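You operate a simulated robot arm through the tools that you are given. There is no shell and no other tool.

You run a simulated robot arm. Do the job below in one go: nothing can be reset, and whatever is moved stays where it is left.

TASK
Slacken the four bolts of the square mount, then wind the red key down to 5 Nm.
Fine: order 1, 3, 2, 4; each head off its seat; the key ends in its stand.
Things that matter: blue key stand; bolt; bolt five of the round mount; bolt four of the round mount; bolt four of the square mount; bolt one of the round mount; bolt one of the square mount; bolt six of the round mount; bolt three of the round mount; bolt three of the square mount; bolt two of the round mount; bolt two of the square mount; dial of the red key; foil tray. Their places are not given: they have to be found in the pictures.

It is judged by the outcome, as a careful person would: the job done as asked, and still so three seconds after it is handed in. It fails if anything else is knocked over, pushed out of place, dropped, spilled or broken.

THE ROBOT
A 6-joint arm with a three-finger gripper, fixed in place. Base frame: the origin is at the foot of the arm, x ahead of it, y to its left, z up. Units: mm, rad, N and s.
Its first joint turns from -2.897 to 2.897 rad. Payload 4.89 kg.
The tool frame sits at the grasp point between the pads (the TCP): z along the fingers, y along the line on which they close. The tips reach 30 mm beyond it. Largest opening 164 mm; the body of the gripper starts 125 mm behind the TCP.
Orientation is that of the tool frame in the base frame, as a unit quaternion [x, y, z, w]. With the fingers straight down and closing along the base's y, the tool's x points along the base's -x, its y along +y and its z along -z.

THE INTERFACE
- The arm moves only by the tool drive_tool. Its argument "steps" is text: rows parted by semicolons, each of 6 numbers parted by spaces: the shift along the tool's x, y, z in units of 300 mm (1.0 is 300 mm), then the turn, a rotation vector about the tool's x, y, z in units of 60 degrees (1.0 is 60 degrees). In form: dx dy dz rx ry rz; .... A call has 1 to 20 rows; each row is the pose to reach, as a shift and turn from the pose commanded when the call began, along the tool's axes at that moment. "gripper" is the opening in per cent of the stroke, from 0 (shut) to 100 (fully open), set as the call begins (left out, the last holds). A call with a number of a shift or a turn outside -1 to 1 is refused whole. Rows are played at 5 a second. More than 50 mm and 0.15 rad between two rows, or a gripper value outside its range, and nothing of the call is played. A pose out of reach is approached as far as the arm can. The call stops where the force on the tool passes 90 N (or 10 N more than at its start, if that is more) or the arm is blocked; 0.2 s more then pass. Each finger travels about 108 mm/s and halts on what it meets, pressing with about 24 N; the grip force reading is that of the motor and also rises with nothing between the fingers. The clock runs only during rows and for 0.2 s after the last one: add rows that repeat a pose to give the fingers time. The reply holds the time, the measured pose of the TCP, the force on the tool along the base axes, the opening and the grip force, in the units named above and with some noise, with the torque about the TCP (base axes, N m) and any sound that the robot's microphone picked up.
- Cameras (640 x 400 px; columns grow to the right, rows downward): "scene" is fixed at [53.8, -649.4, 1734.8]; the picture's right is [0.84, -0.54, 0.00], its down [-0.23, -0.36, -0.90] and it looks along [0.48, 0.76, -0.43] (base axes); focal length 363 px, centre (320, 200). "wrist" rides on the gripper at [76, -2, -152] in the tool frame; the picture's right is [0.02, 1.00, 0.00], its down [-0.88, 0.02, -0.47] and it looks along [-0.47, 0.01, 0.88] (tool axes); focal length 247 px, centre (320, 200).
- get_image(camera): a new picture of that camera. It takes no simulated time.
- slide_trunk(by): slides the trunk up (or, below 0, down) by that many mm; the arm rides with it, the base frame stays. It gives what a move gives, with no picture.
- probe_pixels(camera, pixels): for up to 12 pixels [column, row] of the newest picture of that camera ("zoom" is the newest enlarged one), the place [x, y, z] in the base frame of the surface seen there, good to about 2 mm. It takes no simulated time.
- zoom(camera, box): a new picture of the part [left, top, right, bottom] of that camera's present view, enlarged. It takes no simulated time.
- close_job(): hands the job in; it is judged then, once.

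Leave the gripper open and the arm clear of the work at the hand-in unless told otherwise.

The tools are called after "Call:" as name(argument=value, ...) on one line, values as JSON. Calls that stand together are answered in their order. drive_tool: Moves the arm, as the interface text tells. Its arguments: {"type":"object","properties":{"steps":{"type":"string"},"gripper":{"type":"number"}},"required":["steps"]} The other tools are called the same way: slide_trunk (by) slides the trunk up or down; get_image (camera) takes a picture; probe_pixels (camera, pixels) gives the place of the surface under pixels of a picture; zoom (camera, box) takes an enlarged picture of a part of a camera's view; close_job () hands the job in.

At the start:

```text
time_s: 0.0
tcp_pos: [406.4, 603.3, 1325.2]
ee_rot: [0.0, 1.0, -0.001, 0.0]
wrist_force: [-0.1, -0.6, 0.8]
ft_torque: [-0.04, 0.02, -0.02]
finger_gap: 164.2
finger_force: 0.1
trunk travel left (down, up): [-175.0, 215.0]
```

scene: 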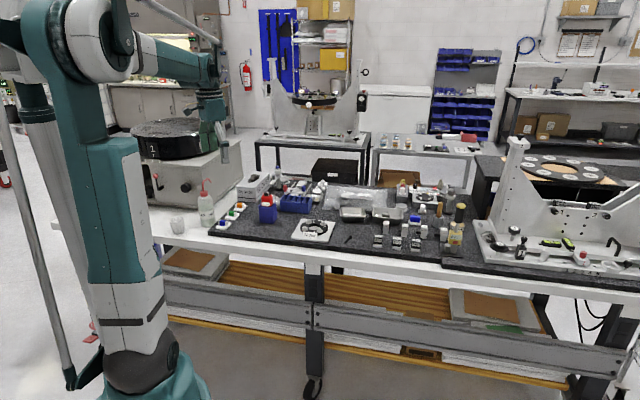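
wrist: 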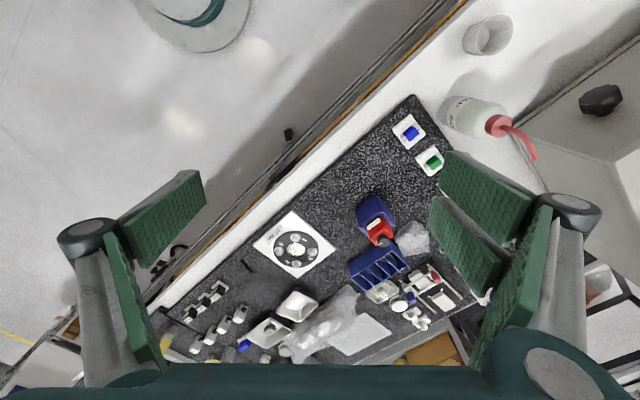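

I start by looking closer: the scene shows a bench with a dark mat, several objects around columns 200-470, rows 170-260. I zoom in on it from both cameras.

Call:
zoom(camera="scene", box=[190, 160, 350, 260])

Call:
zoom(camera="scene", box=[330, 160, 490, 260])

Call:
zoom(camera="wrist", box=[140, 200, 340, 380])

Call:
zoom(camera="wrist", box=[320, 90, 520, 350])

Call:
zoom(camera="scene", box=[470, 130, 640, 280])

```text
4.00 times, centred on (270, 210) of scene
```

zoom: 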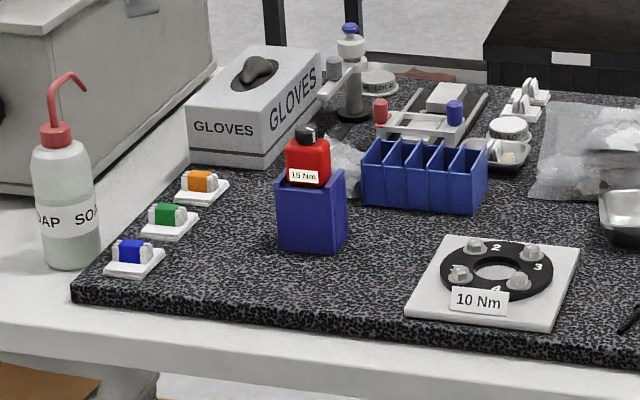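

```text
4.00 times, centred on (410, 210) of scene
```

zoom: 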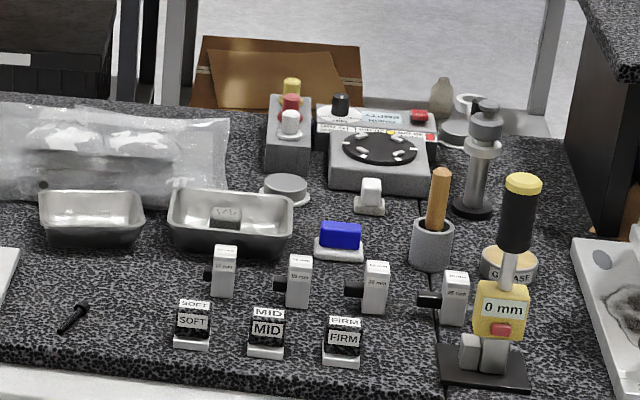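

```text
2.22 times, centred on (240, 290) of wrist
```

zoom: 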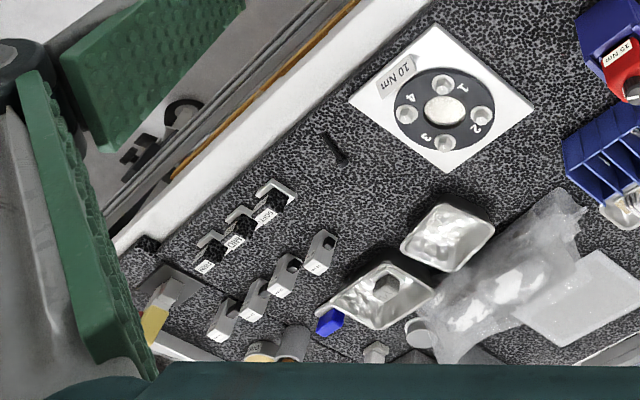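

```text
1.54 times, centred on (420, 220) of wrist
```

zoom: 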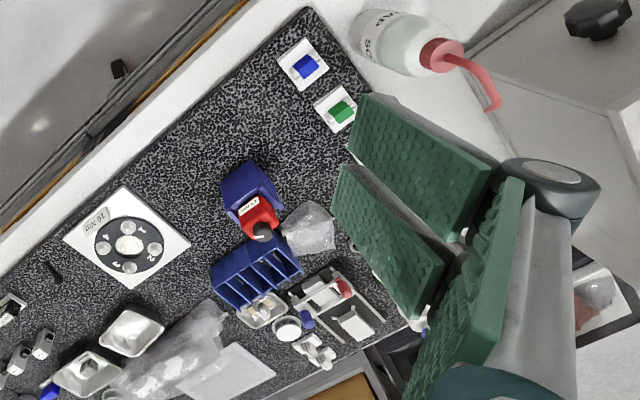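

```text
2.67 times, centred on (555, 205) of scene
```

zoom: 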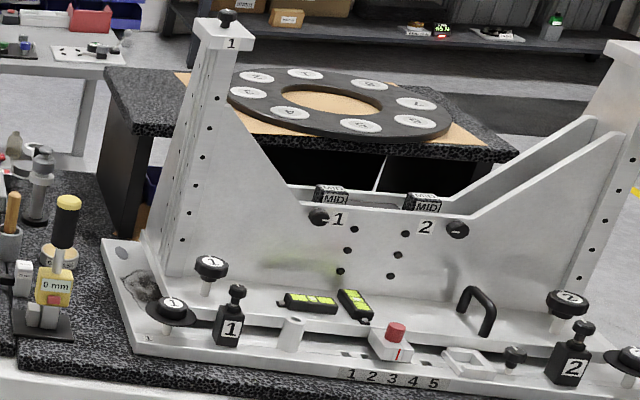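

The square plate with four numbered bolts (label "10 Nm") is at zoom (495,280) and the red key is in a blue stand at (310,200), label "15 Nm". I look at these from the scene camera at higher zoom.

Call:
zoom(camera="scene", box=[252, 186, 284, 226])

Call:
zoom(camera="scene", box=[288, 215, 340, 245])

Call:
zoom(camera="wrist", box=[340, 180, 440, 290])

Call:
zoom(camera="wrist", box=[240, 200, 350, 285])

Call:
zoom(camera="scene", box=[395, 165, 450, 210])

```text
10.00 times, centred on (268, 206) of scene
```

zoom: 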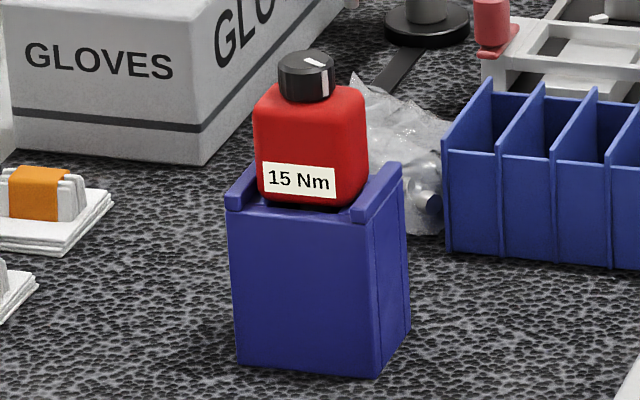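

```text
12.31 times, centred on (314, 230) of scene
```

zoom: 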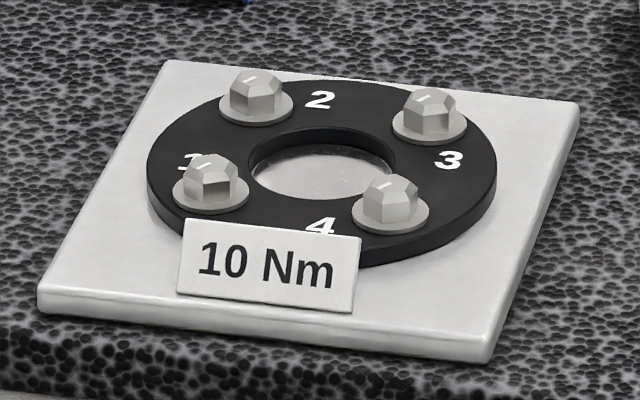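

```text
3.64 times, centred on (390, 235) of wrist
```

zoom: 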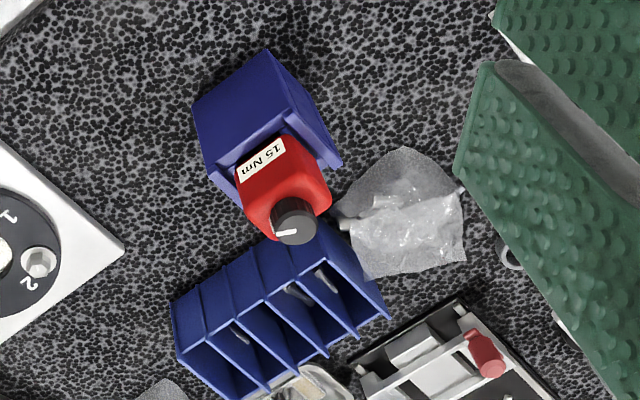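

```text
4.71 times, centred on (295, 242) of wrist
```

zoom: 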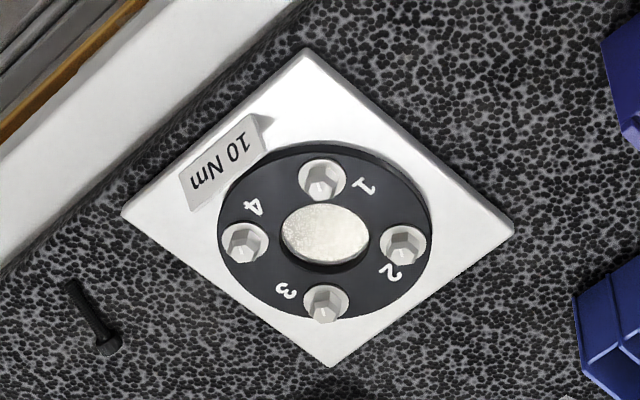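

```text
8.89 times, centred on (422, 188) of scene
```

zoom: 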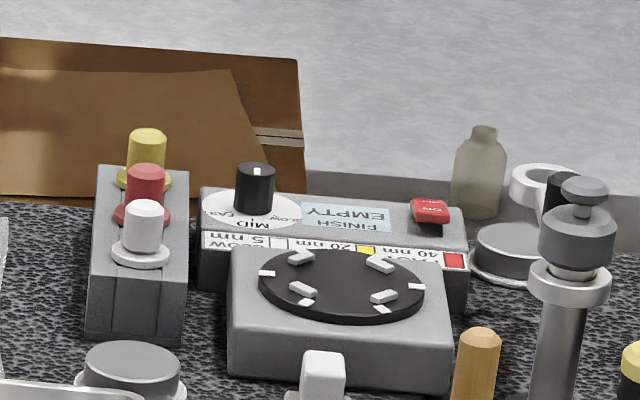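

I probe the key, its stand and the four bolts for positions in the scene zoom views; I take a fresh zoom first of the key.

Call:
zoom(camera="scene", box=[252, 186, 284, 226])

Call:
probe_pixels(camera="zoom", pixels=[[307, 58], [300, 85], [262, 110], [340, 110], [310, 150], [260, 195], [237, 200], [390, 170], [240, 360], [378, 372], [408, 330], [300, 290]])

Call:
zoom(camera="scene", box=[288, 215, 340, 245])

Call:
probe_pixels(camera="zoom", pixels=[[250, 82], [430, 100], [212, 168], [393, 188], [325, 165], [100, 250], [45, 300], [480, 350], [575, 110], [170, 70], [270, 270], [440, 200]])

```text
10.00 times, centred on (268, 206) of scene
```

zoom: 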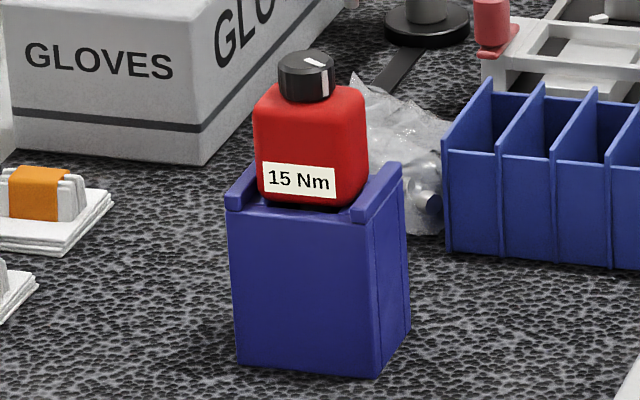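

```text
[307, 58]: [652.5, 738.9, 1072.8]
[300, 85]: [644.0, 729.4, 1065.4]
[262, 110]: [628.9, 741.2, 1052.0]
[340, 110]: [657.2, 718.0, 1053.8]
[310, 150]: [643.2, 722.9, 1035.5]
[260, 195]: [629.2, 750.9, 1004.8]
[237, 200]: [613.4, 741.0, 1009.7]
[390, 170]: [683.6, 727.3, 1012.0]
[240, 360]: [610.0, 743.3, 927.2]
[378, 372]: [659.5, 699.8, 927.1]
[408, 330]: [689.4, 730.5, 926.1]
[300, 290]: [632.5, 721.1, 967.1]
```

```text
12.31 times, centred on (314, 230) of scene
```

zoom: 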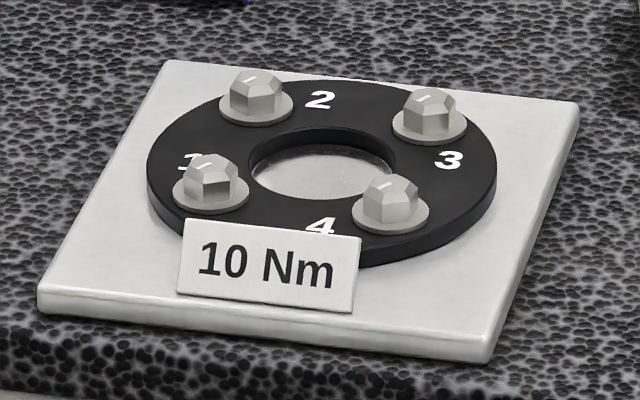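

```text
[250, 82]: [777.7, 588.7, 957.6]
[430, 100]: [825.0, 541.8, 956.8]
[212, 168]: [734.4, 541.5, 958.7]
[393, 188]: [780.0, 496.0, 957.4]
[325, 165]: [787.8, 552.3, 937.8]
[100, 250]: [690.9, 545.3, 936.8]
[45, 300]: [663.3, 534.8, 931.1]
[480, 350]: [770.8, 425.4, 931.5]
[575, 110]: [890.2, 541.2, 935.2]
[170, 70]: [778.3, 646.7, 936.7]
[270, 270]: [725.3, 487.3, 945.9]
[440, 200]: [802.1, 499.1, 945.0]
```

Bench top is near z 926; bolts heads near z 957 around centre (779,540). The key body is near (653,740) with dial top at z 1073. I check heights of neighbours (soap bottle, glove box, tall gauges) before moving.

Call:
probe_pixels(camera="scene", pixels=[[207, 180], [205, 195], [205, 222], [252, 175], [270, 175], [278, 168], [320, 215], [345, 233], [460, 206], [350, 215], [390, 214], [299, 197]])

Call:
drive_tool(steps="-0.075 0.057 0.064 0 0 0; -0.15 0.114 0.128 0 0 0; -0.226 0.171 0.191 0 0 0; -0.30 0.228 0.255 0 0 0; -0.377 0.286 0.319 0 0 0; -0.452 0.343 0.383 0 0 0; -0.528 0.40 0.446 0 0 0; -0.603 0.457 0.51 0 0 0", gripper=100)

Call:
get_image(camera="wrist")

Call:
get_image(camera="scene")

```text
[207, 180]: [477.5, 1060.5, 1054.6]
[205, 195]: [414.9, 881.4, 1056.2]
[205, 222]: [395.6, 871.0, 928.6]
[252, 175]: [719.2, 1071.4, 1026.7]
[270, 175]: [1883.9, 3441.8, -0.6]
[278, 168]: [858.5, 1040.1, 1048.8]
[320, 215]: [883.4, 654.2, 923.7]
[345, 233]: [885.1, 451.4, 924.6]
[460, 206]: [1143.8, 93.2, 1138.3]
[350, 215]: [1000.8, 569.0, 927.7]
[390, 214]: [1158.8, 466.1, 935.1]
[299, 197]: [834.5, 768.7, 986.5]
```

```text
time_s: 1.8
tcp_pos: [587.9, 739.0, 1172.6]
ee_rot: [0.0, 1.0, 0.0, 0.0]
wrist_force: [-1.4, -0.6, 1.5]
ft_torque: [0.15, -0.17, 0.0]
finger_gap: 164.0
finger_force: 0.1
trunk travel left (down, up): [-175.0, 215.0]
```

```text
taken
```

wrist: 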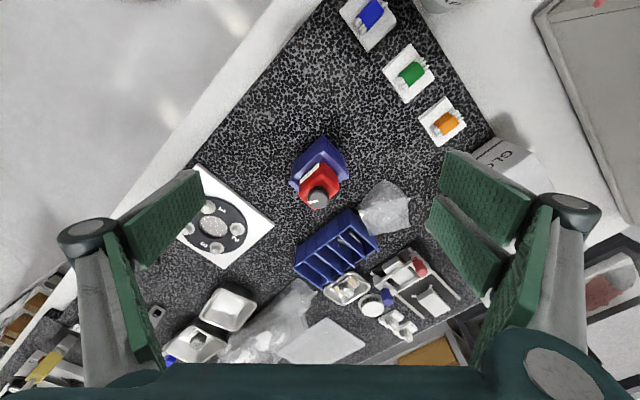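

```text
taken
```

scene: 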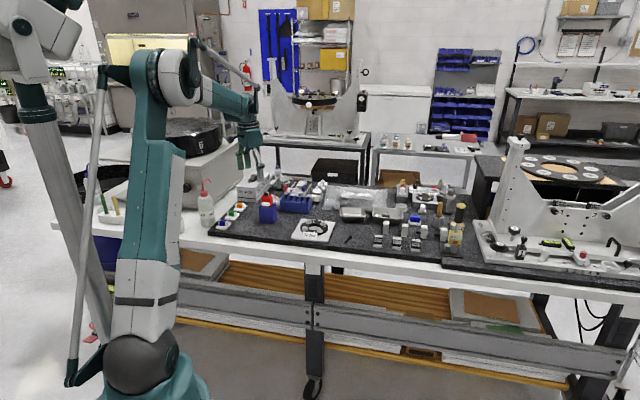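

The key is now near the wrist picture centre (320,185). I zoom in on it and on the mount.

Call:
zoom(camera="wrist", box=[270, 125, 370, 225])

Call:
probe_pixels(camera="wrist", pixels=[[318, 198], [310, 180], [330, 175], [295, 188], [347, 172], [320, 138]])

Call:
zoom(camera="wrist", box=[170, 160, 290, 280])

```text
4.00 times, centred on (320, 175) of wrist
```

zoom: 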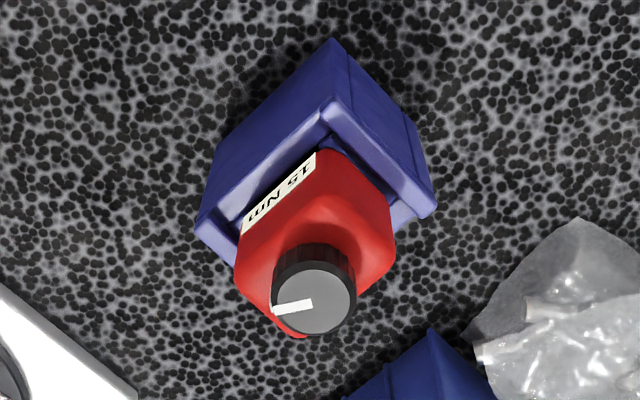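

```text
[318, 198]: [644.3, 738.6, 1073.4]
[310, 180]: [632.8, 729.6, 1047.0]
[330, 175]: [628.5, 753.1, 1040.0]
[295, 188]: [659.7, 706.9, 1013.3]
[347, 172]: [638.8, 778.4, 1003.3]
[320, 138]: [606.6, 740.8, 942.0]
```

```text
3.33 times, centred on (230, 220) of wrist
```

zoom: 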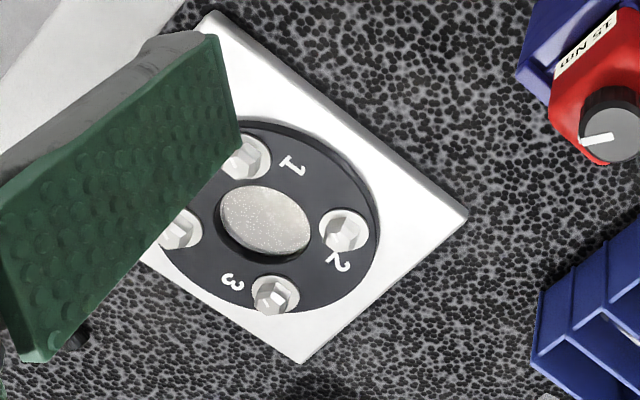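

I probe the rims of the dial, the body faces and the rails in an enlarged wrist picture to find the key's axis and the stand's yaw.

Call:
zoom(camera="wrist", box=[280, 130, 360, 210])

Call:
probe_pixels(camera="zoom", pixels=[[312, 325], [275, 325], [350, 325], [312, 360], [312, 295], [235, 220], [300, 150], [400, 200], [260, 260], [340, 170], [200, 240], [440, 150]])

```text
5.00 times, centred on (320, 170) of wrist
```

zoom: 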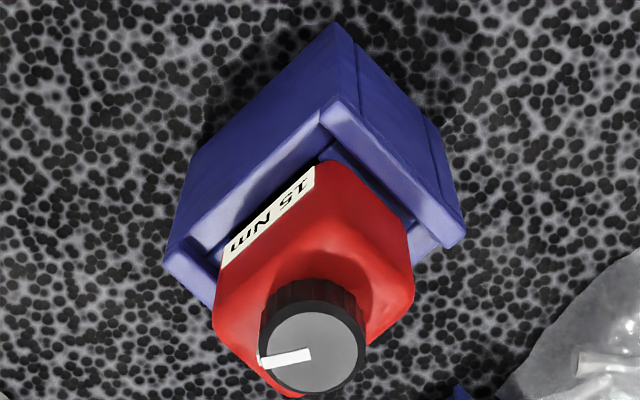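

```text
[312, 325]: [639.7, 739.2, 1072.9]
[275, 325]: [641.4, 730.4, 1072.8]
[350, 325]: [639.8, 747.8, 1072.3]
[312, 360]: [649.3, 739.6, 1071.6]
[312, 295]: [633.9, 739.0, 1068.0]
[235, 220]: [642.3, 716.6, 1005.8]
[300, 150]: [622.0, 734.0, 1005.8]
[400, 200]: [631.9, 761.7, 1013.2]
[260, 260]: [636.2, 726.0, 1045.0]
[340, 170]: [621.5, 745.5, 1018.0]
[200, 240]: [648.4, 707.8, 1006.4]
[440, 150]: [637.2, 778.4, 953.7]
```

The dial's top centre reads about (647,740,1072); rails run along about 48° at both sides of the red body, leaving the label face and the back face free. I turn the tool by 42° clockwise (seen from above) so that the fingers close on label and back faces, and move above the key at z about 1135.

Call:
drive_tool(steps="-0.034 0.001 0.021 0 0 0.117; -0.067 0.001 0.042 0 0 0.233; -0.1 0.002 0.063 0 0 0.35; -0.133 0.002 0.084 0 0 0.467; -0.167 0.003 0.104 0 0 0.583; -0.2 0.003 0.125 0 0 0.7; -0.2 0.003 0.125 0 0 0.7")

Call:
get_image(camera="wrist")

Call:
zoom(camera="wrist", box=[270, 125, 370, 225])

```text
time_s: 3.4
tcp_pos: [648.4, 741.0, 1134.1]
ee_rot: [0.36, 0.933, 0.0, 0.0]
wrist_force: [-0.1, -0.4, -0.3]
ft_torque: [-0.02, 0.02, 0.03]
finger_gap: 164.0
finger_force: 0.1
trunk travel left (down, up): [-175.0, 215.0]
```

```text
taken
```

wrist: 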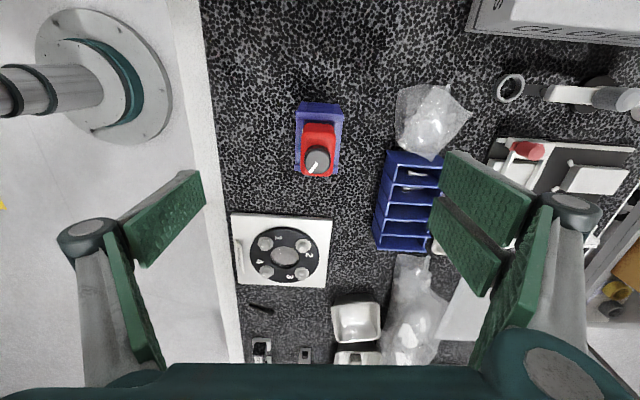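

```text
4.00 times, centred on (320, 175) of wrist
```

zoom: 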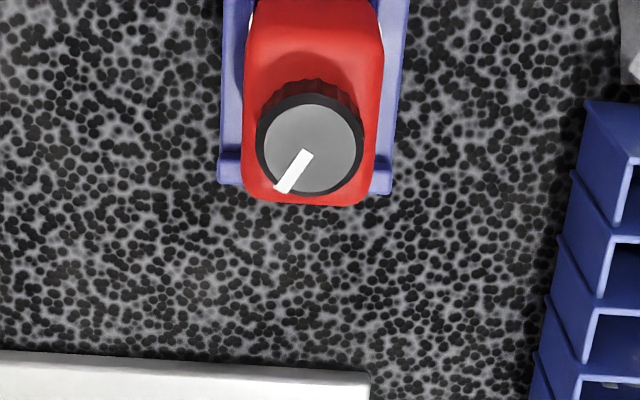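

The image is now square to the stand and the mount. I zoom on the stand at (319,140) and probe points on body and dial.

Call:
zoom(camera="wrist", box=[280, 95, 360, 185])

Call:
probe_pixels(camera="zoom", pixels=[[305, 290], [260, 290], [350, 290], [305, 250], [305, 325], [320, 150], [245, 140], [385, 140], [230, 40], [400, 40], [230, 300], [395, 310]])

```text
4.44 times, centred on (320, 140) of wrist
```

zoom: 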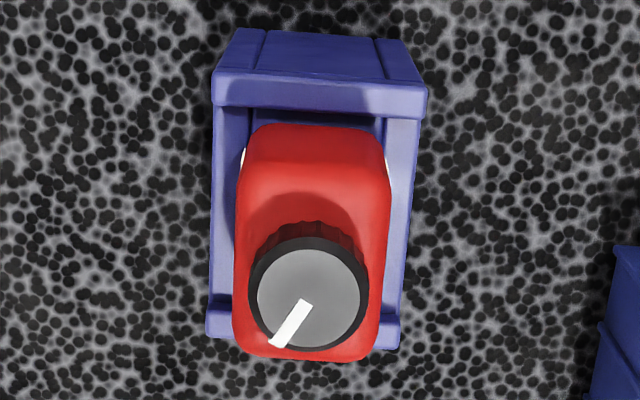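

```text
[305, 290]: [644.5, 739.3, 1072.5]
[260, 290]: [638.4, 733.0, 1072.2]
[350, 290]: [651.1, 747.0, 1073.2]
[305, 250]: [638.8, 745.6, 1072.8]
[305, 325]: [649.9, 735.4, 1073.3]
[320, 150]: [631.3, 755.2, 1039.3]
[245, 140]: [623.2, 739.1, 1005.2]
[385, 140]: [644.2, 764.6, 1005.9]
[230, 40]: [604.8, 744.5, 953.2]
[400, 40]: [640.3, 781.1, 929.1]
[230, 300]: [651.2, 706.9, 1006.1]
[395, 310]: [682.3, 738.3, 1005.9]
```

The stand tilts by about 3° more in the picture, so its true yaw is 45°. The dial axis reads about (646,739.6). I narrow the fingers to about 70 mm, turn 3° more and centre on the key before going down.

Call:
drive_tool(steps="0.0027 -0.0083 0.0 0 0 0.05; 0.0027 -0.0083 0.0 0 0 0.05; 0.0027 -0.0083 0.0 0 0 0.05; 0.0027 -0.0083 0.05 0 0 0.05; 0.0027 -0.0083 0.05 0 0 0.05", gripper=43)

Call:
get_image(camera="wrist")

Call:
zoom(camera="wrist", box=[260, 85, 380, 205])

Call:
zoom(camera="scene", box=[220, 120, 320, 220])

```text
time_s: 4.6
tcp_pos: [646.1, 739.8, 1119.9]
ee_rot: [0.383, 0.924, 0.0, 0.0]
wrist_force: [-0.2, -0.1, -0.4]
ft_torque: [-0.02, -0.02, -0.01]
finger_gap: 70.6
finger_force: 0.1
trunk travel left (down, up): [-175.0, 215.0]
```

```text
taken
```

wrist: 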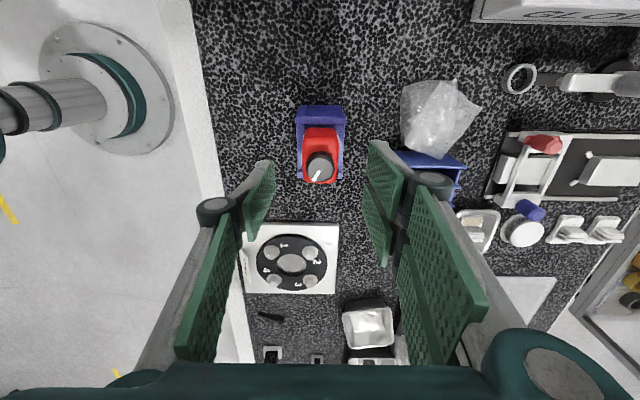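

```text
3.33 times, centred on (320, 145) of wrist
```

zoom: 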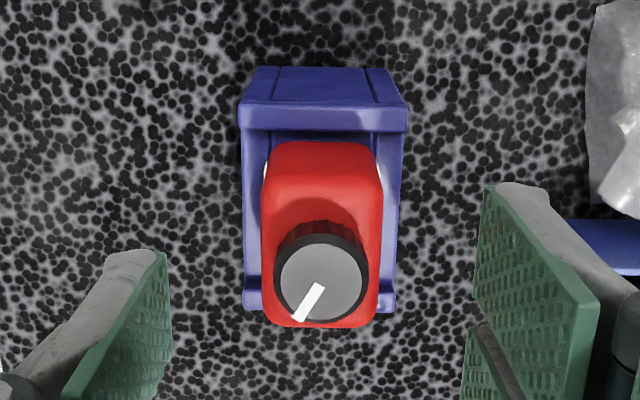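

```text
4.00 times, centred on (270, 170) of scene
```

zoom: 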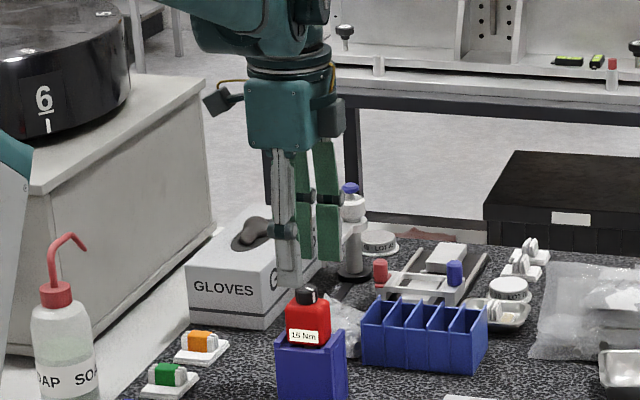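

The red body lies centred between the fingers. I go down 79 mm to TCP z about 1041 (tips at 1011, above the stand's top at 1005).

Call:
drive_tool(steps="0 0 0.06 0 0 0; 0 0 0.12 0 0 0; 0 0 0.18 0 0 0; 0 0 0.23 0 0 0; 0 0 0.262 0 0 0; 0 0 0.262 0 0 0")

Call:
zoom(camera="wrist", box=[240, 80, 400, 200])

Call:
zoom(camera="scene", box=[240, 170, 300, 225])

```text
time_s: 6.0
tcp_pos: [644.7, 739.7, 1040.3]
ee_rot: [0.383, 0.924, 0.0, 0.001]
wrist_force: [0.4, 0.3, 0.2]
ft_torque: [0.0, 0.01, 0.01]
finger_gap: 70.5
finger_force: 0.1
trunk travel left (down, up): [-175.0, 215.0]
```

```text
3.33 times, centred on (320, 140) of wrist
```

zoom: 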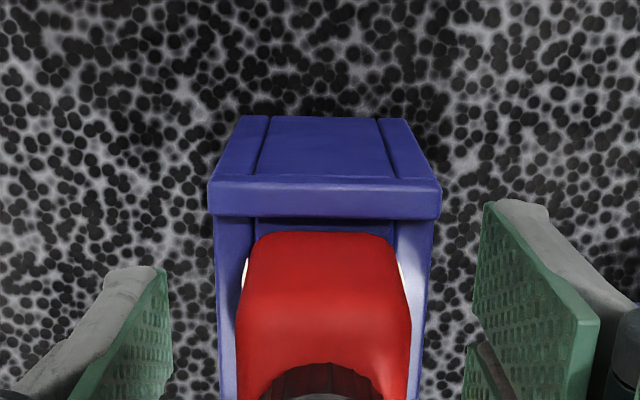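

```text
7.27 times, centred on (270, 198) of scene
```

zoom: 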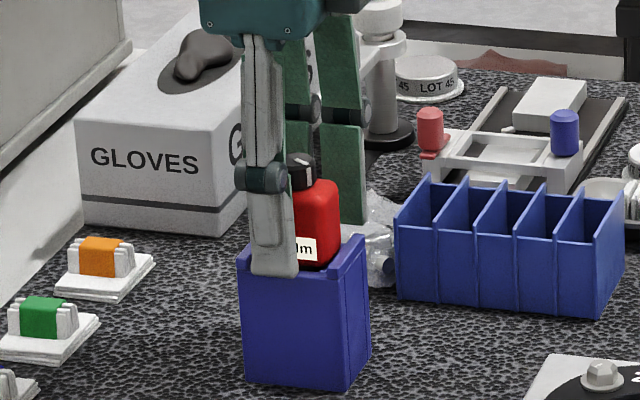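

The fingers stand either side of the red body above the stand's top. I close the gripper.

Call:
drive_tool(steps="0 0 0 0 0 0; 0 0 0 0 0 0; 0 0 0 0 0 0; 0 0 0 0 0 0", gripper=0)

Call:
zoom(camera="scene", box=[240, 170, 300, 225])

Call:
zoom(camera="wrist", box=[240, 80, 400, 200])

```text
time_s: 7.0
tcp_pos: [646.7, 740.1, 1041.2]
ee_rot: [0.383, 0.924, 0.0, 0.001]
wrist_force: [30.7, 34.5, 27.6]
ft_torque: [1.47, -1.48, 0.13]
finger_gap: 49.6
finger_force: 24.1
trunk travel left (down, up): [-175.0, 215.0]
```

```text
7.27 times, centred on (270, 198) of scene
```

zoom: 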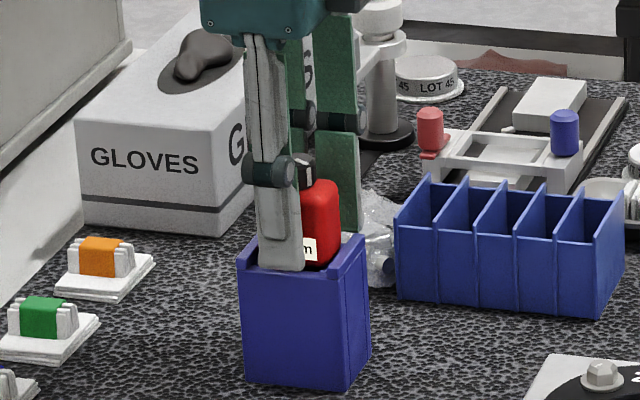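

```text
3.33 times, centred on (320, 140) of wrist
```

zoom: 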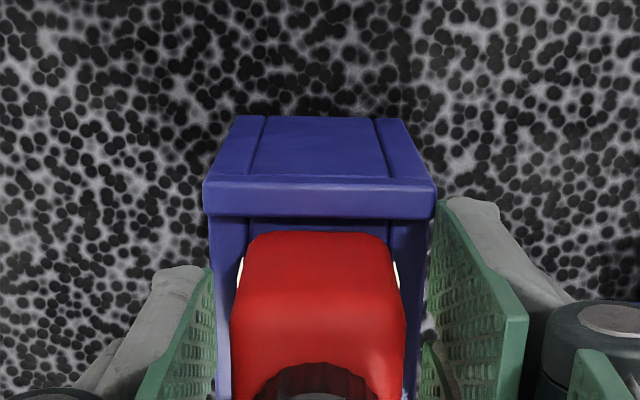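

The grip stopped at 49.6 mm with a side force of about 46 N: a tip on the far side (its two green tips reach wide) met the end of the stand's rail at picture (436,195), whose top is at z about 1012. I open, then raise 9 mm so that the tips clear the rails.

Call:
drive_tool(steps="0 0 0 0 0 0; 0 0 0 0 0 0; 0 0 -0.015 0 0 0; 0 0 -0.03 0 0 0; 0 0 -0.03 0 0 0", gripper=43)

Call:
zoom(camera="scene", box=[240, 170, 300, 225])

Call:
zoom(camera="wrist", box=[240, 80, 400, 200])

Call:
get_image(camera="wrist")

```text
time_s: 8.2
tcp_pos: [645.1, 739.5, 1050.7]
ee_rot: [0.383, 0.924, 0.0, 0.0]
wrist_force: [-0.2, -0.6, -0.3]
ft_torque: [0.0, 0.01, -0.01]
finger_gap: 70.3
finger_force: 0.1
trunk travel left (down, up): [-175.0, 215.0]
```

```text
7.27 times, centred on (270, 198) of scene
```

zoom: 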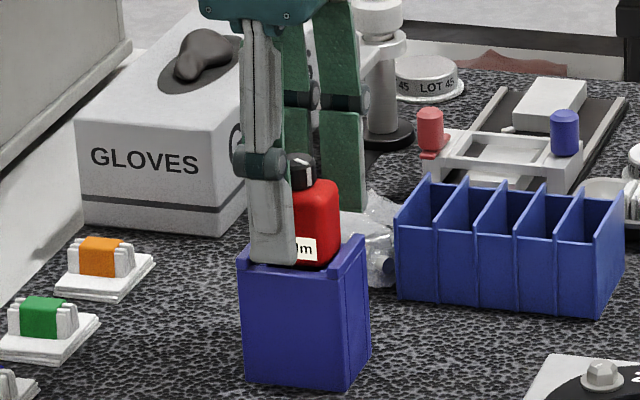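

```text
3.33 times, centred on (320, 140) of wrist
```

zoom: 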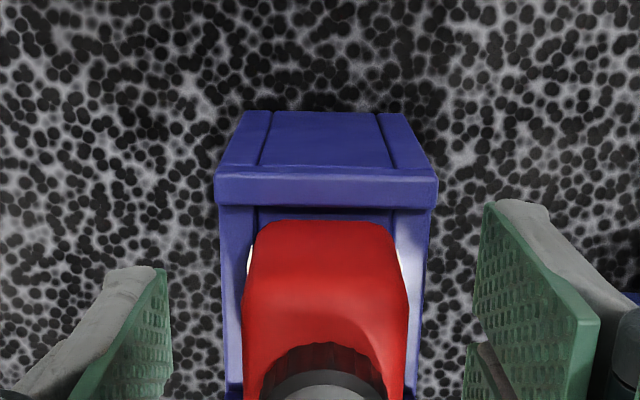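

```text
taken
```

wrist: 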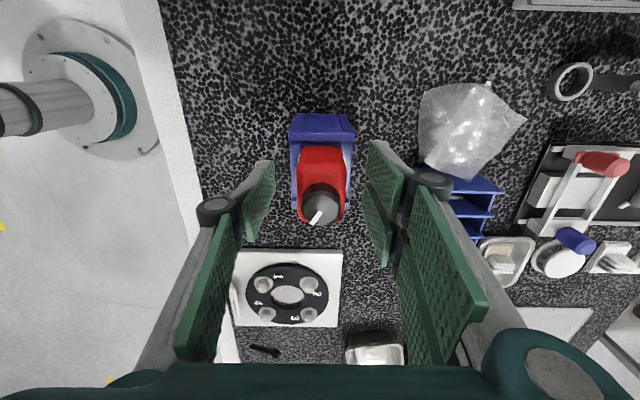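

Now tips are at about z 1020, above the rails; nothing moved on the stand. I close again.

Call:
drive_tool(steps="0 0 0 0 0 0; 0 0 0 0 0 0; 0 0 0 0 0 0; 0 0 0 0 0 0", gripper=0)

Call:
zoom(camera="scene", box=[240, 170, 300, 225])

Call:
zoom(camera="wrist", box=[240, 80, 400, 200])

```text
time_s: 9.2
tcp_pos: [647.0, 738.9, 1050.8]
ee_rot: [0.382, 0.924, -0.001, 0.0]
wrist_force: [2.7, 3.2, 4.7]
ft_torque: [0.07, -0.06, 0.01]
finger_gap: 33.6
finger_force: 23.8
trunk travel left (down, up): [-175.0, 215.0]
```

```text
7.27 times, centred on (270, 198) of scene
```

zoom: 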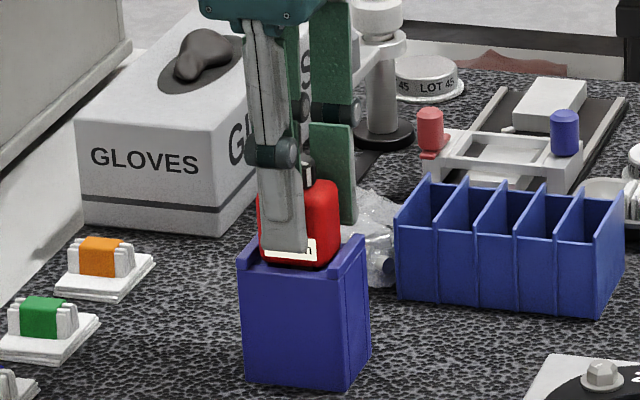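

```text
3.33 times, centred on (320, 140) of wrist
```

zoom: 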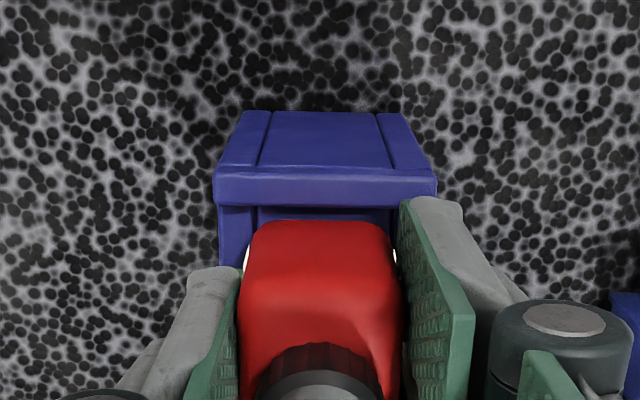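

Gripped at 33.6 mm with 24 N. I lift the key straight up 120 mm out of the stand.

Call:
drive_tool(steps="0 0 -0.02 0 0 0; 0 0 -0.06 0 0 0; 0 0 -0.12 0 0 0; 0 0 -0.18 0 0 0; 0 0 -0.24 0 0 0; 0 0 -0.3 0 0 0; 0 0 -0.36 0 0 0; 0 0 -0.4 0 0 0; 0 0 -0.4 0 0 0")

Call:
zoom(camera="scene", box=[230, 140, 310, 225])

Call:
get_image(camera="wrist")

```text
time_s: 11.2
tcp_pos: [645.6, 739.5, 1170.1]
ee_rot: [0.383, 0.924, -0.001, -0.001]
wrist_force: [-1.1, 0.3, -1.5]
ft_torque: [0.02, -0.01, 0.01]
finger_gap: 34.0
finger_force: 24.1
trunk travel left (down, up): [-175.0, 215.0]
```

```text
4.71 times, centred on (270, 182) of scene
```

zoom: 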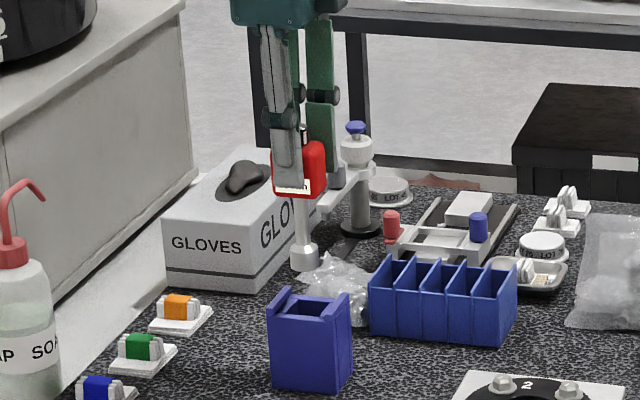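

```text
taken
```

wrist: 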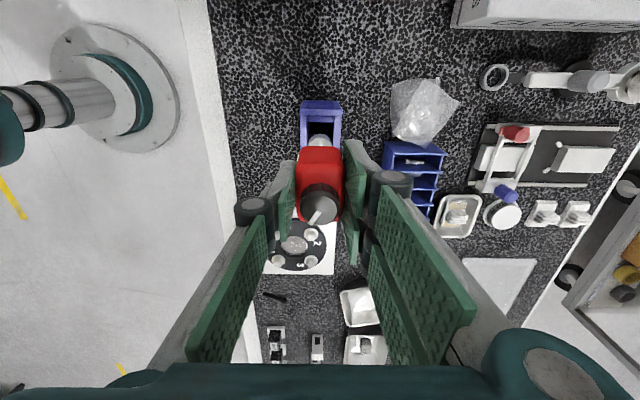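

The key hangs free with a shaft and a socket below it (zoom (303,258)). I zoom on it to measure the socket.

Call:
zoom(camera="scene", box=[262, 160, 302, 205])

Call:
probe_pixels(camera="zoom", pixels=[[320, 355], [345, 355], [370, 355], [345, 380], [345, 335], [345, 310], [345, 290], [340, 250], [345, 200], [320, 380], [370, 380]])

Call:
zoom(camera="wrist", box=[280, 85, 360, 165])

```text
8.89 times, centred on (282, 182) of scene
```

zoom: 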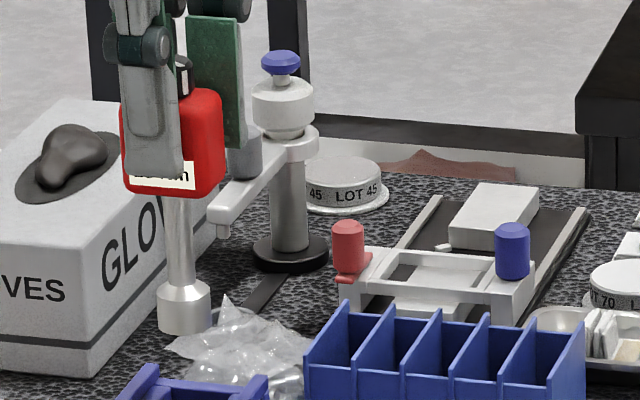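

```text
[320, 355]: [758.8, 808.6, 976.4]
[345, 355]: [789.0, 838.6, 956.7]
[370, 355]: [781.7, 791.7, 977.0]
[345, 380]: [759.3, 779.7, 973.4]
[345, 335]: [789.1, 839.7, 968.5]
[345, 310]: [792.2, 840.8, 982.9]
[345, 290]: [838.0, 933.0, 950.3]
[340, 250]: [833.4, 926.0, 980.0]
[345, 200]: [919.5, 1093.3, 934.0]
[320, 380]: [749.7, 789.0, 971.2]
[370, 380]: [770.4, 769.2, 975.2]
```

```text
5.00 times, centred on (320, 125) of wrist
```

zoom: 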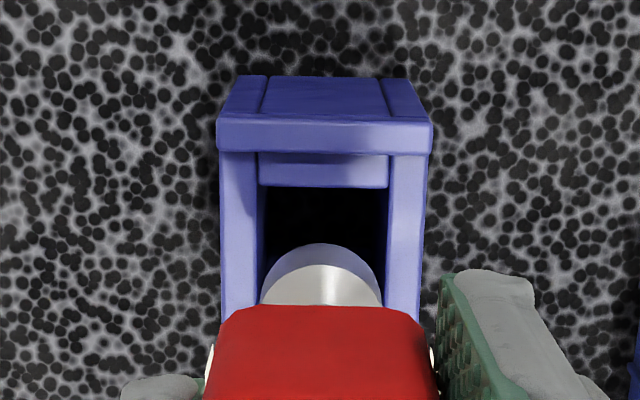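

I re-aim the enlarged view at the socket, near scene pixel (267,190).

Call:
zoom(camera="scene", box=[255, 160, 287, 200])

Call:
probe_pixels(camera="zoom", pixels=[[275, 320], [250, 320], [300, 320], [275, 345], [275, 355], [275, 300], [270, 275], [270, 230], [272, 180], [250, 350], [300, 345], [290, 120]])

```text
10.00 times, centred on (271, 180) of scene
```

zoom: 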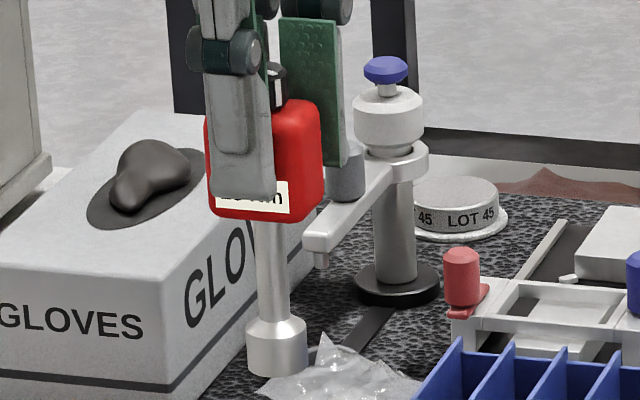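

```text
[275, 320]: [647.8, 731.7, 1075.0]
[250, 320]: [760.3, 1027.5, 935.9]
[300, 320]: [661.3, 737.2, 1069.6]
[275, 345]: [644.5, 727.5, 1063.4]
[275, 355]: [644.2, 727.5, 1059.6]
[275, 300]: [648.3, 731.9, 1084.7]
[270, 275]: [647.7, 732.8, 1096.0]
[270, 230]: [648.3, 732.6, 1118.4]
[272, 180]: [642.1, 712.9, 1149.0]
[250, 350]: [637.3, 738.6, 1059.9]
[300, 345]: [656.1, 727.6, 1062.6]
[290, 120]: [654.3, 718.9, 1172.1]
```

The socket bottom is about 120 mm below the TCP (z 1050 now), outside diameter about 27 mm. Next I measure bolts with the wrist camera (mount at wrist (300,245)).

Call:
zoom(camera="wrist", box=[250, 205, 350, 285])

Call:
zoom(camera="scene", box=[286, 215, 342, 245])

```text
5.00 times, centred on (300, 245) of wrist
```

zoom: 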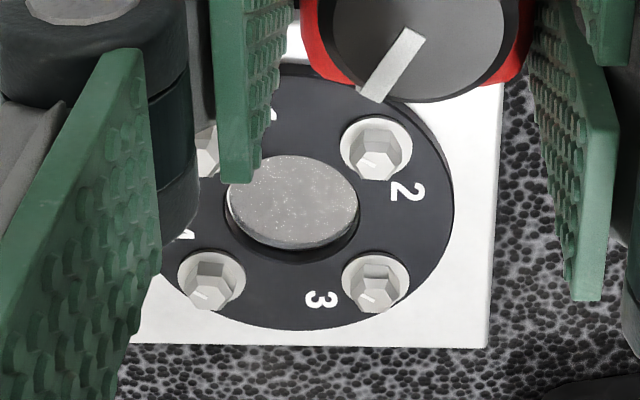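

```text
11.43 times, centred on (314, 230) of scene
```

zoom: 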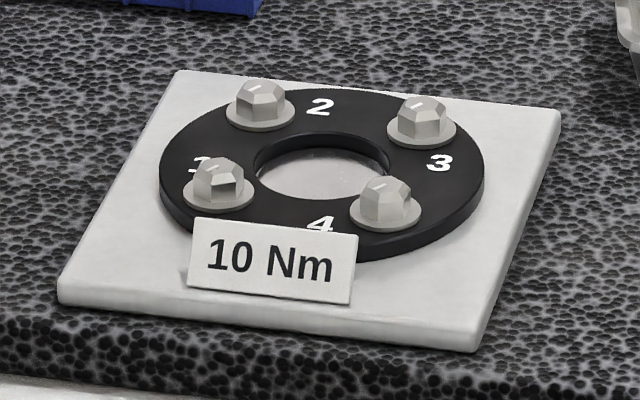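

I carry the key at this height over bolt 1, near (734,541), and look again before lowering.

Call:
drive_tool(steps="-0.07 -0.027 0 0 0 0; -0.169 -0.065 0 0 0 0; -0.27 -0.104 0 0 0 0; -0.372 -0.143 0 0 0 0; -0.473 -0.182 0 0 0 0; -0.575 -0.221 0 0 0 0; -0.64 -0.246 0 0 0 0; -0.676 -0.26 0 0 0 0; -0.676 -0.26 0 0 0 0")

Call:
get_image(camera="wrist")

Call:
zoom(camera="scene", box=[270, 175, 350, 245])

Call:
zoom(camera="wrist", box=[260, 85, 400, 195])

```text
time_s: 13.2
tcp_pos: [734.8, 541.2, 1170.5]
ee_rot: [0.382, 0.924, 0.0, -0.001]
wrist_force: [-0.2, 0.7, -2.4]
ft_torque: [0.02, -0.01, -0.01]
finger_gap: 33.7
finger_force: 24.2
trunk travel left (down, up): [-175.0, 215.0]
```

```text
taken
```

wrist: 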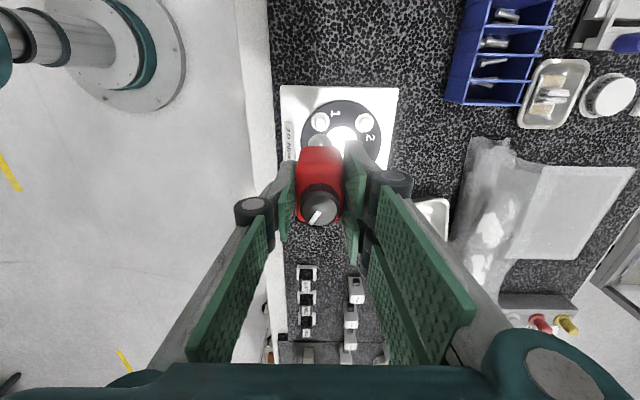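

```text
5.71 times, centred on (310, 210) of scene
```

zoom: 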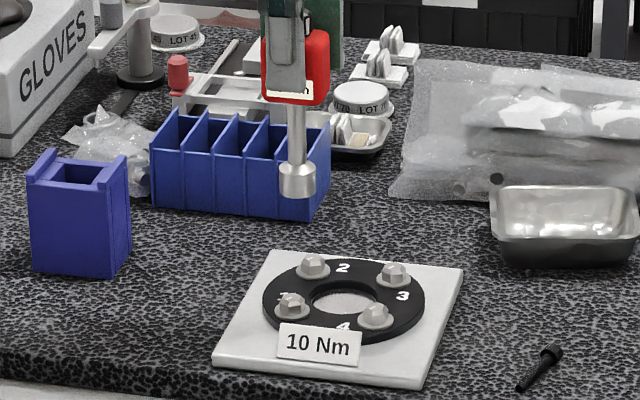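

```text
3.64 times, centred on (330, 140) of wrist
```

zoom: 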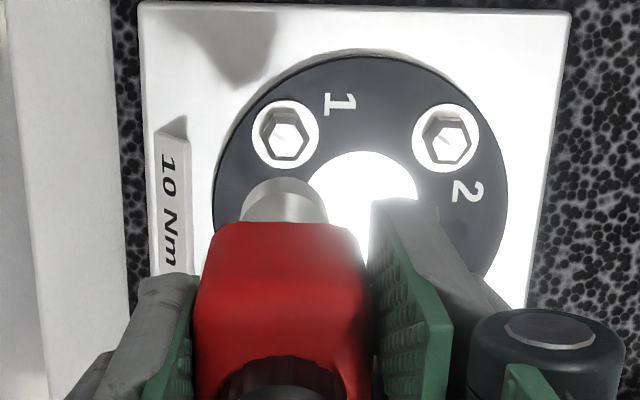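

Bolts 1 and 2 are well visible. I enlarge and probe them to get their axes and hex orientation.

Call:
zoom(camera="wrist", box=[300, 100, 340, 140])

Call:
probe_pixels(camera="wrist", pixels=[[319, 122], [318, 124], [321, 124], [319, 126], [362, 123], [364, 123], [363, 125], [342, 106], [360, 92], [345, 133]])

Call:
zoom(camera="wrist", box=[345, 100, 385, 140])

```text
10.00 times, centred on (320, 120) of wrist
```

zoom: 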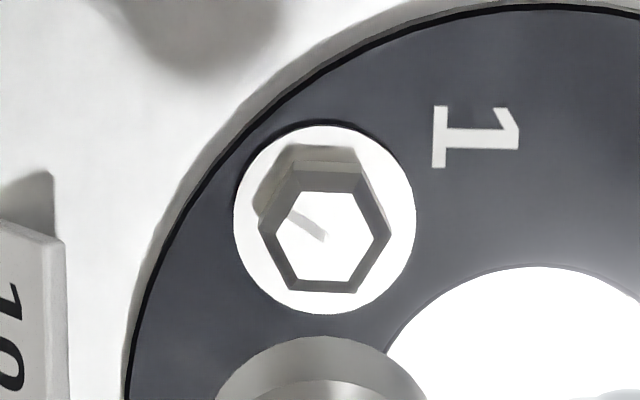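

```text
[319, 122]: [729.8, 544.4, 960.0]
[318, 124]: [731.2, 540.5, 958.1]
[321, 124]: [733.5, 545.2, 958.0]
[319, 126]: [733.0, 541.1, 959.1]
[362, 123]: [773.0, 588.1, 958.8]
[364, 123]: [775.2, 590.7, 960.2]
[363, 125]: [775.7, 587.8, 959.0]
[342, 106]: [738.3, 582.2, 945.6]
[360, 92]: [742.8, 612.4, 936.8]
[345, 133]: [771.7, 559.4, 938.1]
```

```text
10.00 times, centred on (365, 120) of wrist
```

zoom: 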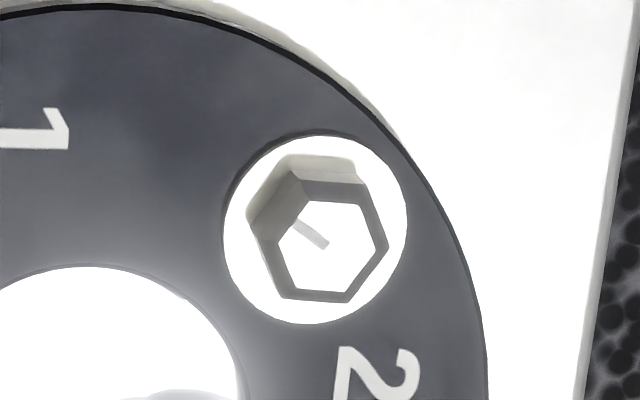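

Bolt 1's axis works out at about (732.5,544.3) and the socket axis sits at the TCP within 1 mm; the hex heads have corners along the tool's y. I shift by 4 mm, and go down until the socket is about 25 mm over the head.

Call:
drive_tool(steps="0.0134 0.0026 0 0 0 0; 0.0134 0.0026 0.05 0 0 0; 0.0134 0.0026 0.1 0 0 0; 0.0134 0.0026 0.15 0 0 0; 0.0134 0.0026 0.2 0 0 0; 0.0134 0.0026 0.22 0 0 0; 0.0134 0.0026 0.22 0 0 0")

Call:
zoom(camera="wrist", box=[260, 60, 400, 170])

Call:
zoom(camera="scene", box=[280, 200, 340, 245])

```text
time_s: 14.8
tcp_pos: [732.3, 543.6, 1103.2]
ee_rot: [0.382, 0.924, -0.001, 0.0]
wrist_force: [0.9, 0.2, -3.1]
ft_torque: [0.0, 0.03, -0.04]
finger_gap: 33.8
finger_force: 24.3
trunk travel left (down, up): [-175.0, 215.0]
```

```text
3.64 times, centred on (330, 115) of wrist
```

zoom: 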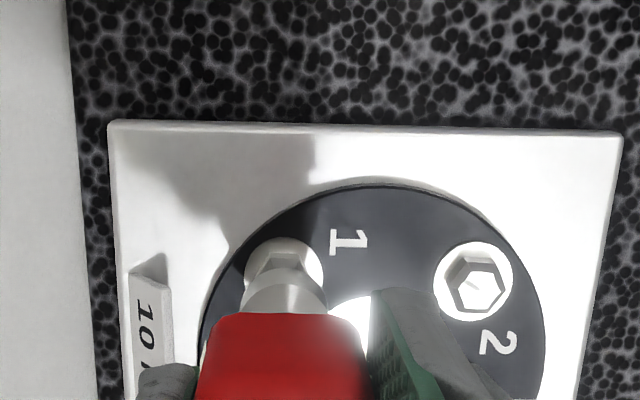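

```text
8.89 times, centred on (310, 222) of scene
```

zoom: 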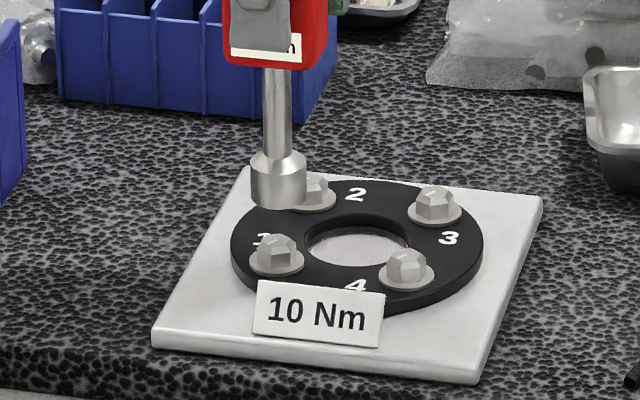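

Seen from both cameras the socket hangs centred above bolt 1 (scene columns 278 vs 277). I lower 22 mm to just above the head.

Call:
drive_tool(steps="0 0 0.03 0 0 0; 0 0 0.055 0 0 0; 0 0 0.07 0 0 0; 0 0 0.07 0 0 0")

Call:
zoom(camera="wrist", box=[260, 60, 400, 170])

Call:
zoom(camera="scene", box=[280, 200, 340, 245])

```text
time_s: 15.8
tcp_pos: [732.1, 544.0, 1082.1]
ee_rot: [0.383, 0.924, 0.0, 0.001]
wrist_force: [-0.6, 0.2, -1.9]
ft_torque: [0.0, 0.0, -0.03]
finger_gap: 33.9
finger_force: 23.7
trunk travel left (down, up): [-175.0, 215.0]
```

```text
3.64 times, centred on (330, 115) of wrist
```

zoom: 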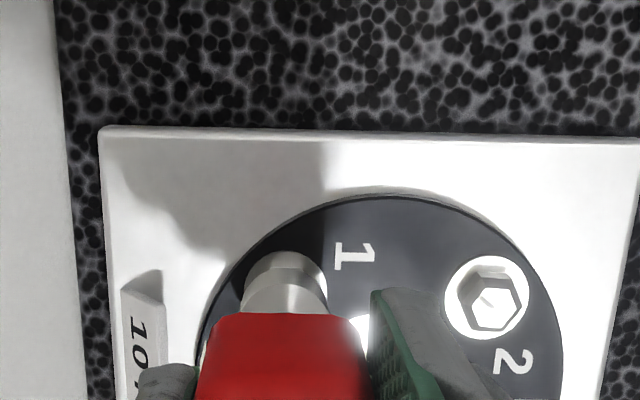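

```text
8.89 times, centred on (310, 222) of scene
```

zoom: 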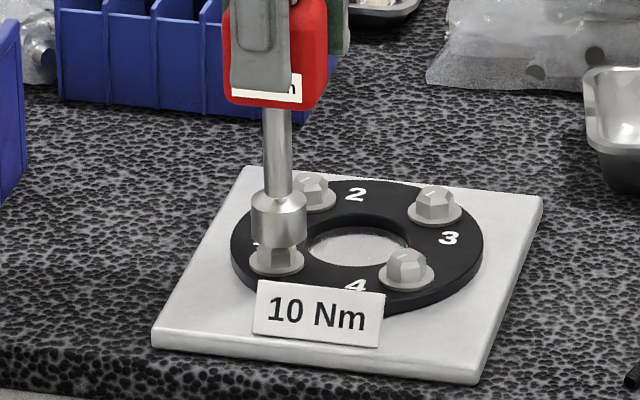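

The socket is at the head's top. I enlarge to check the concentricity: in the scene zoom the socket centre is at column 279 and the washer at 276.5.

Call:
zoom(camera="wrist", box=[295, 95, 345, 145])

Call:
zoom(camera="scene", box=[290, 210, 322, 240])

```text
8.00 times, centred on (320, 120) of wrist
```

zoom: 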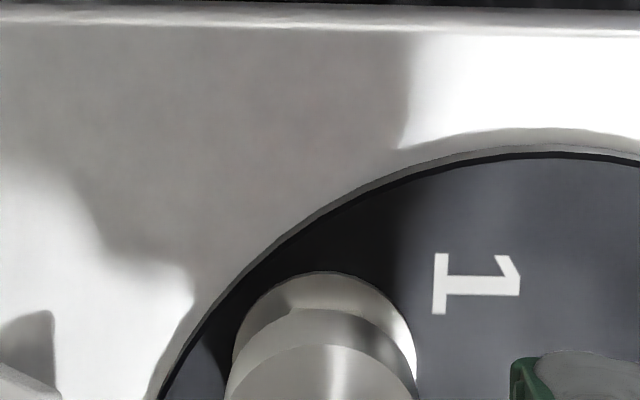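

```text
13.33 times, centred on (306, 225) of scene
```

zoom: 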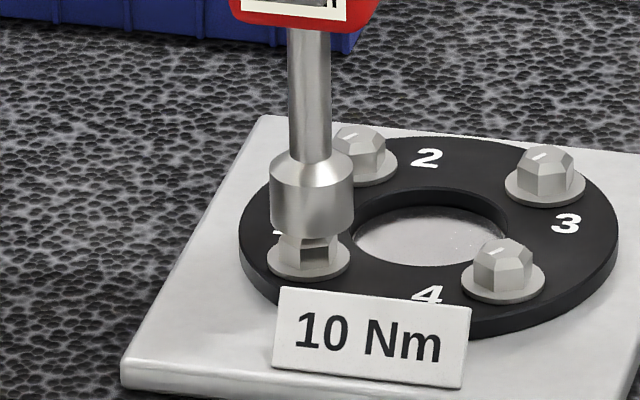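

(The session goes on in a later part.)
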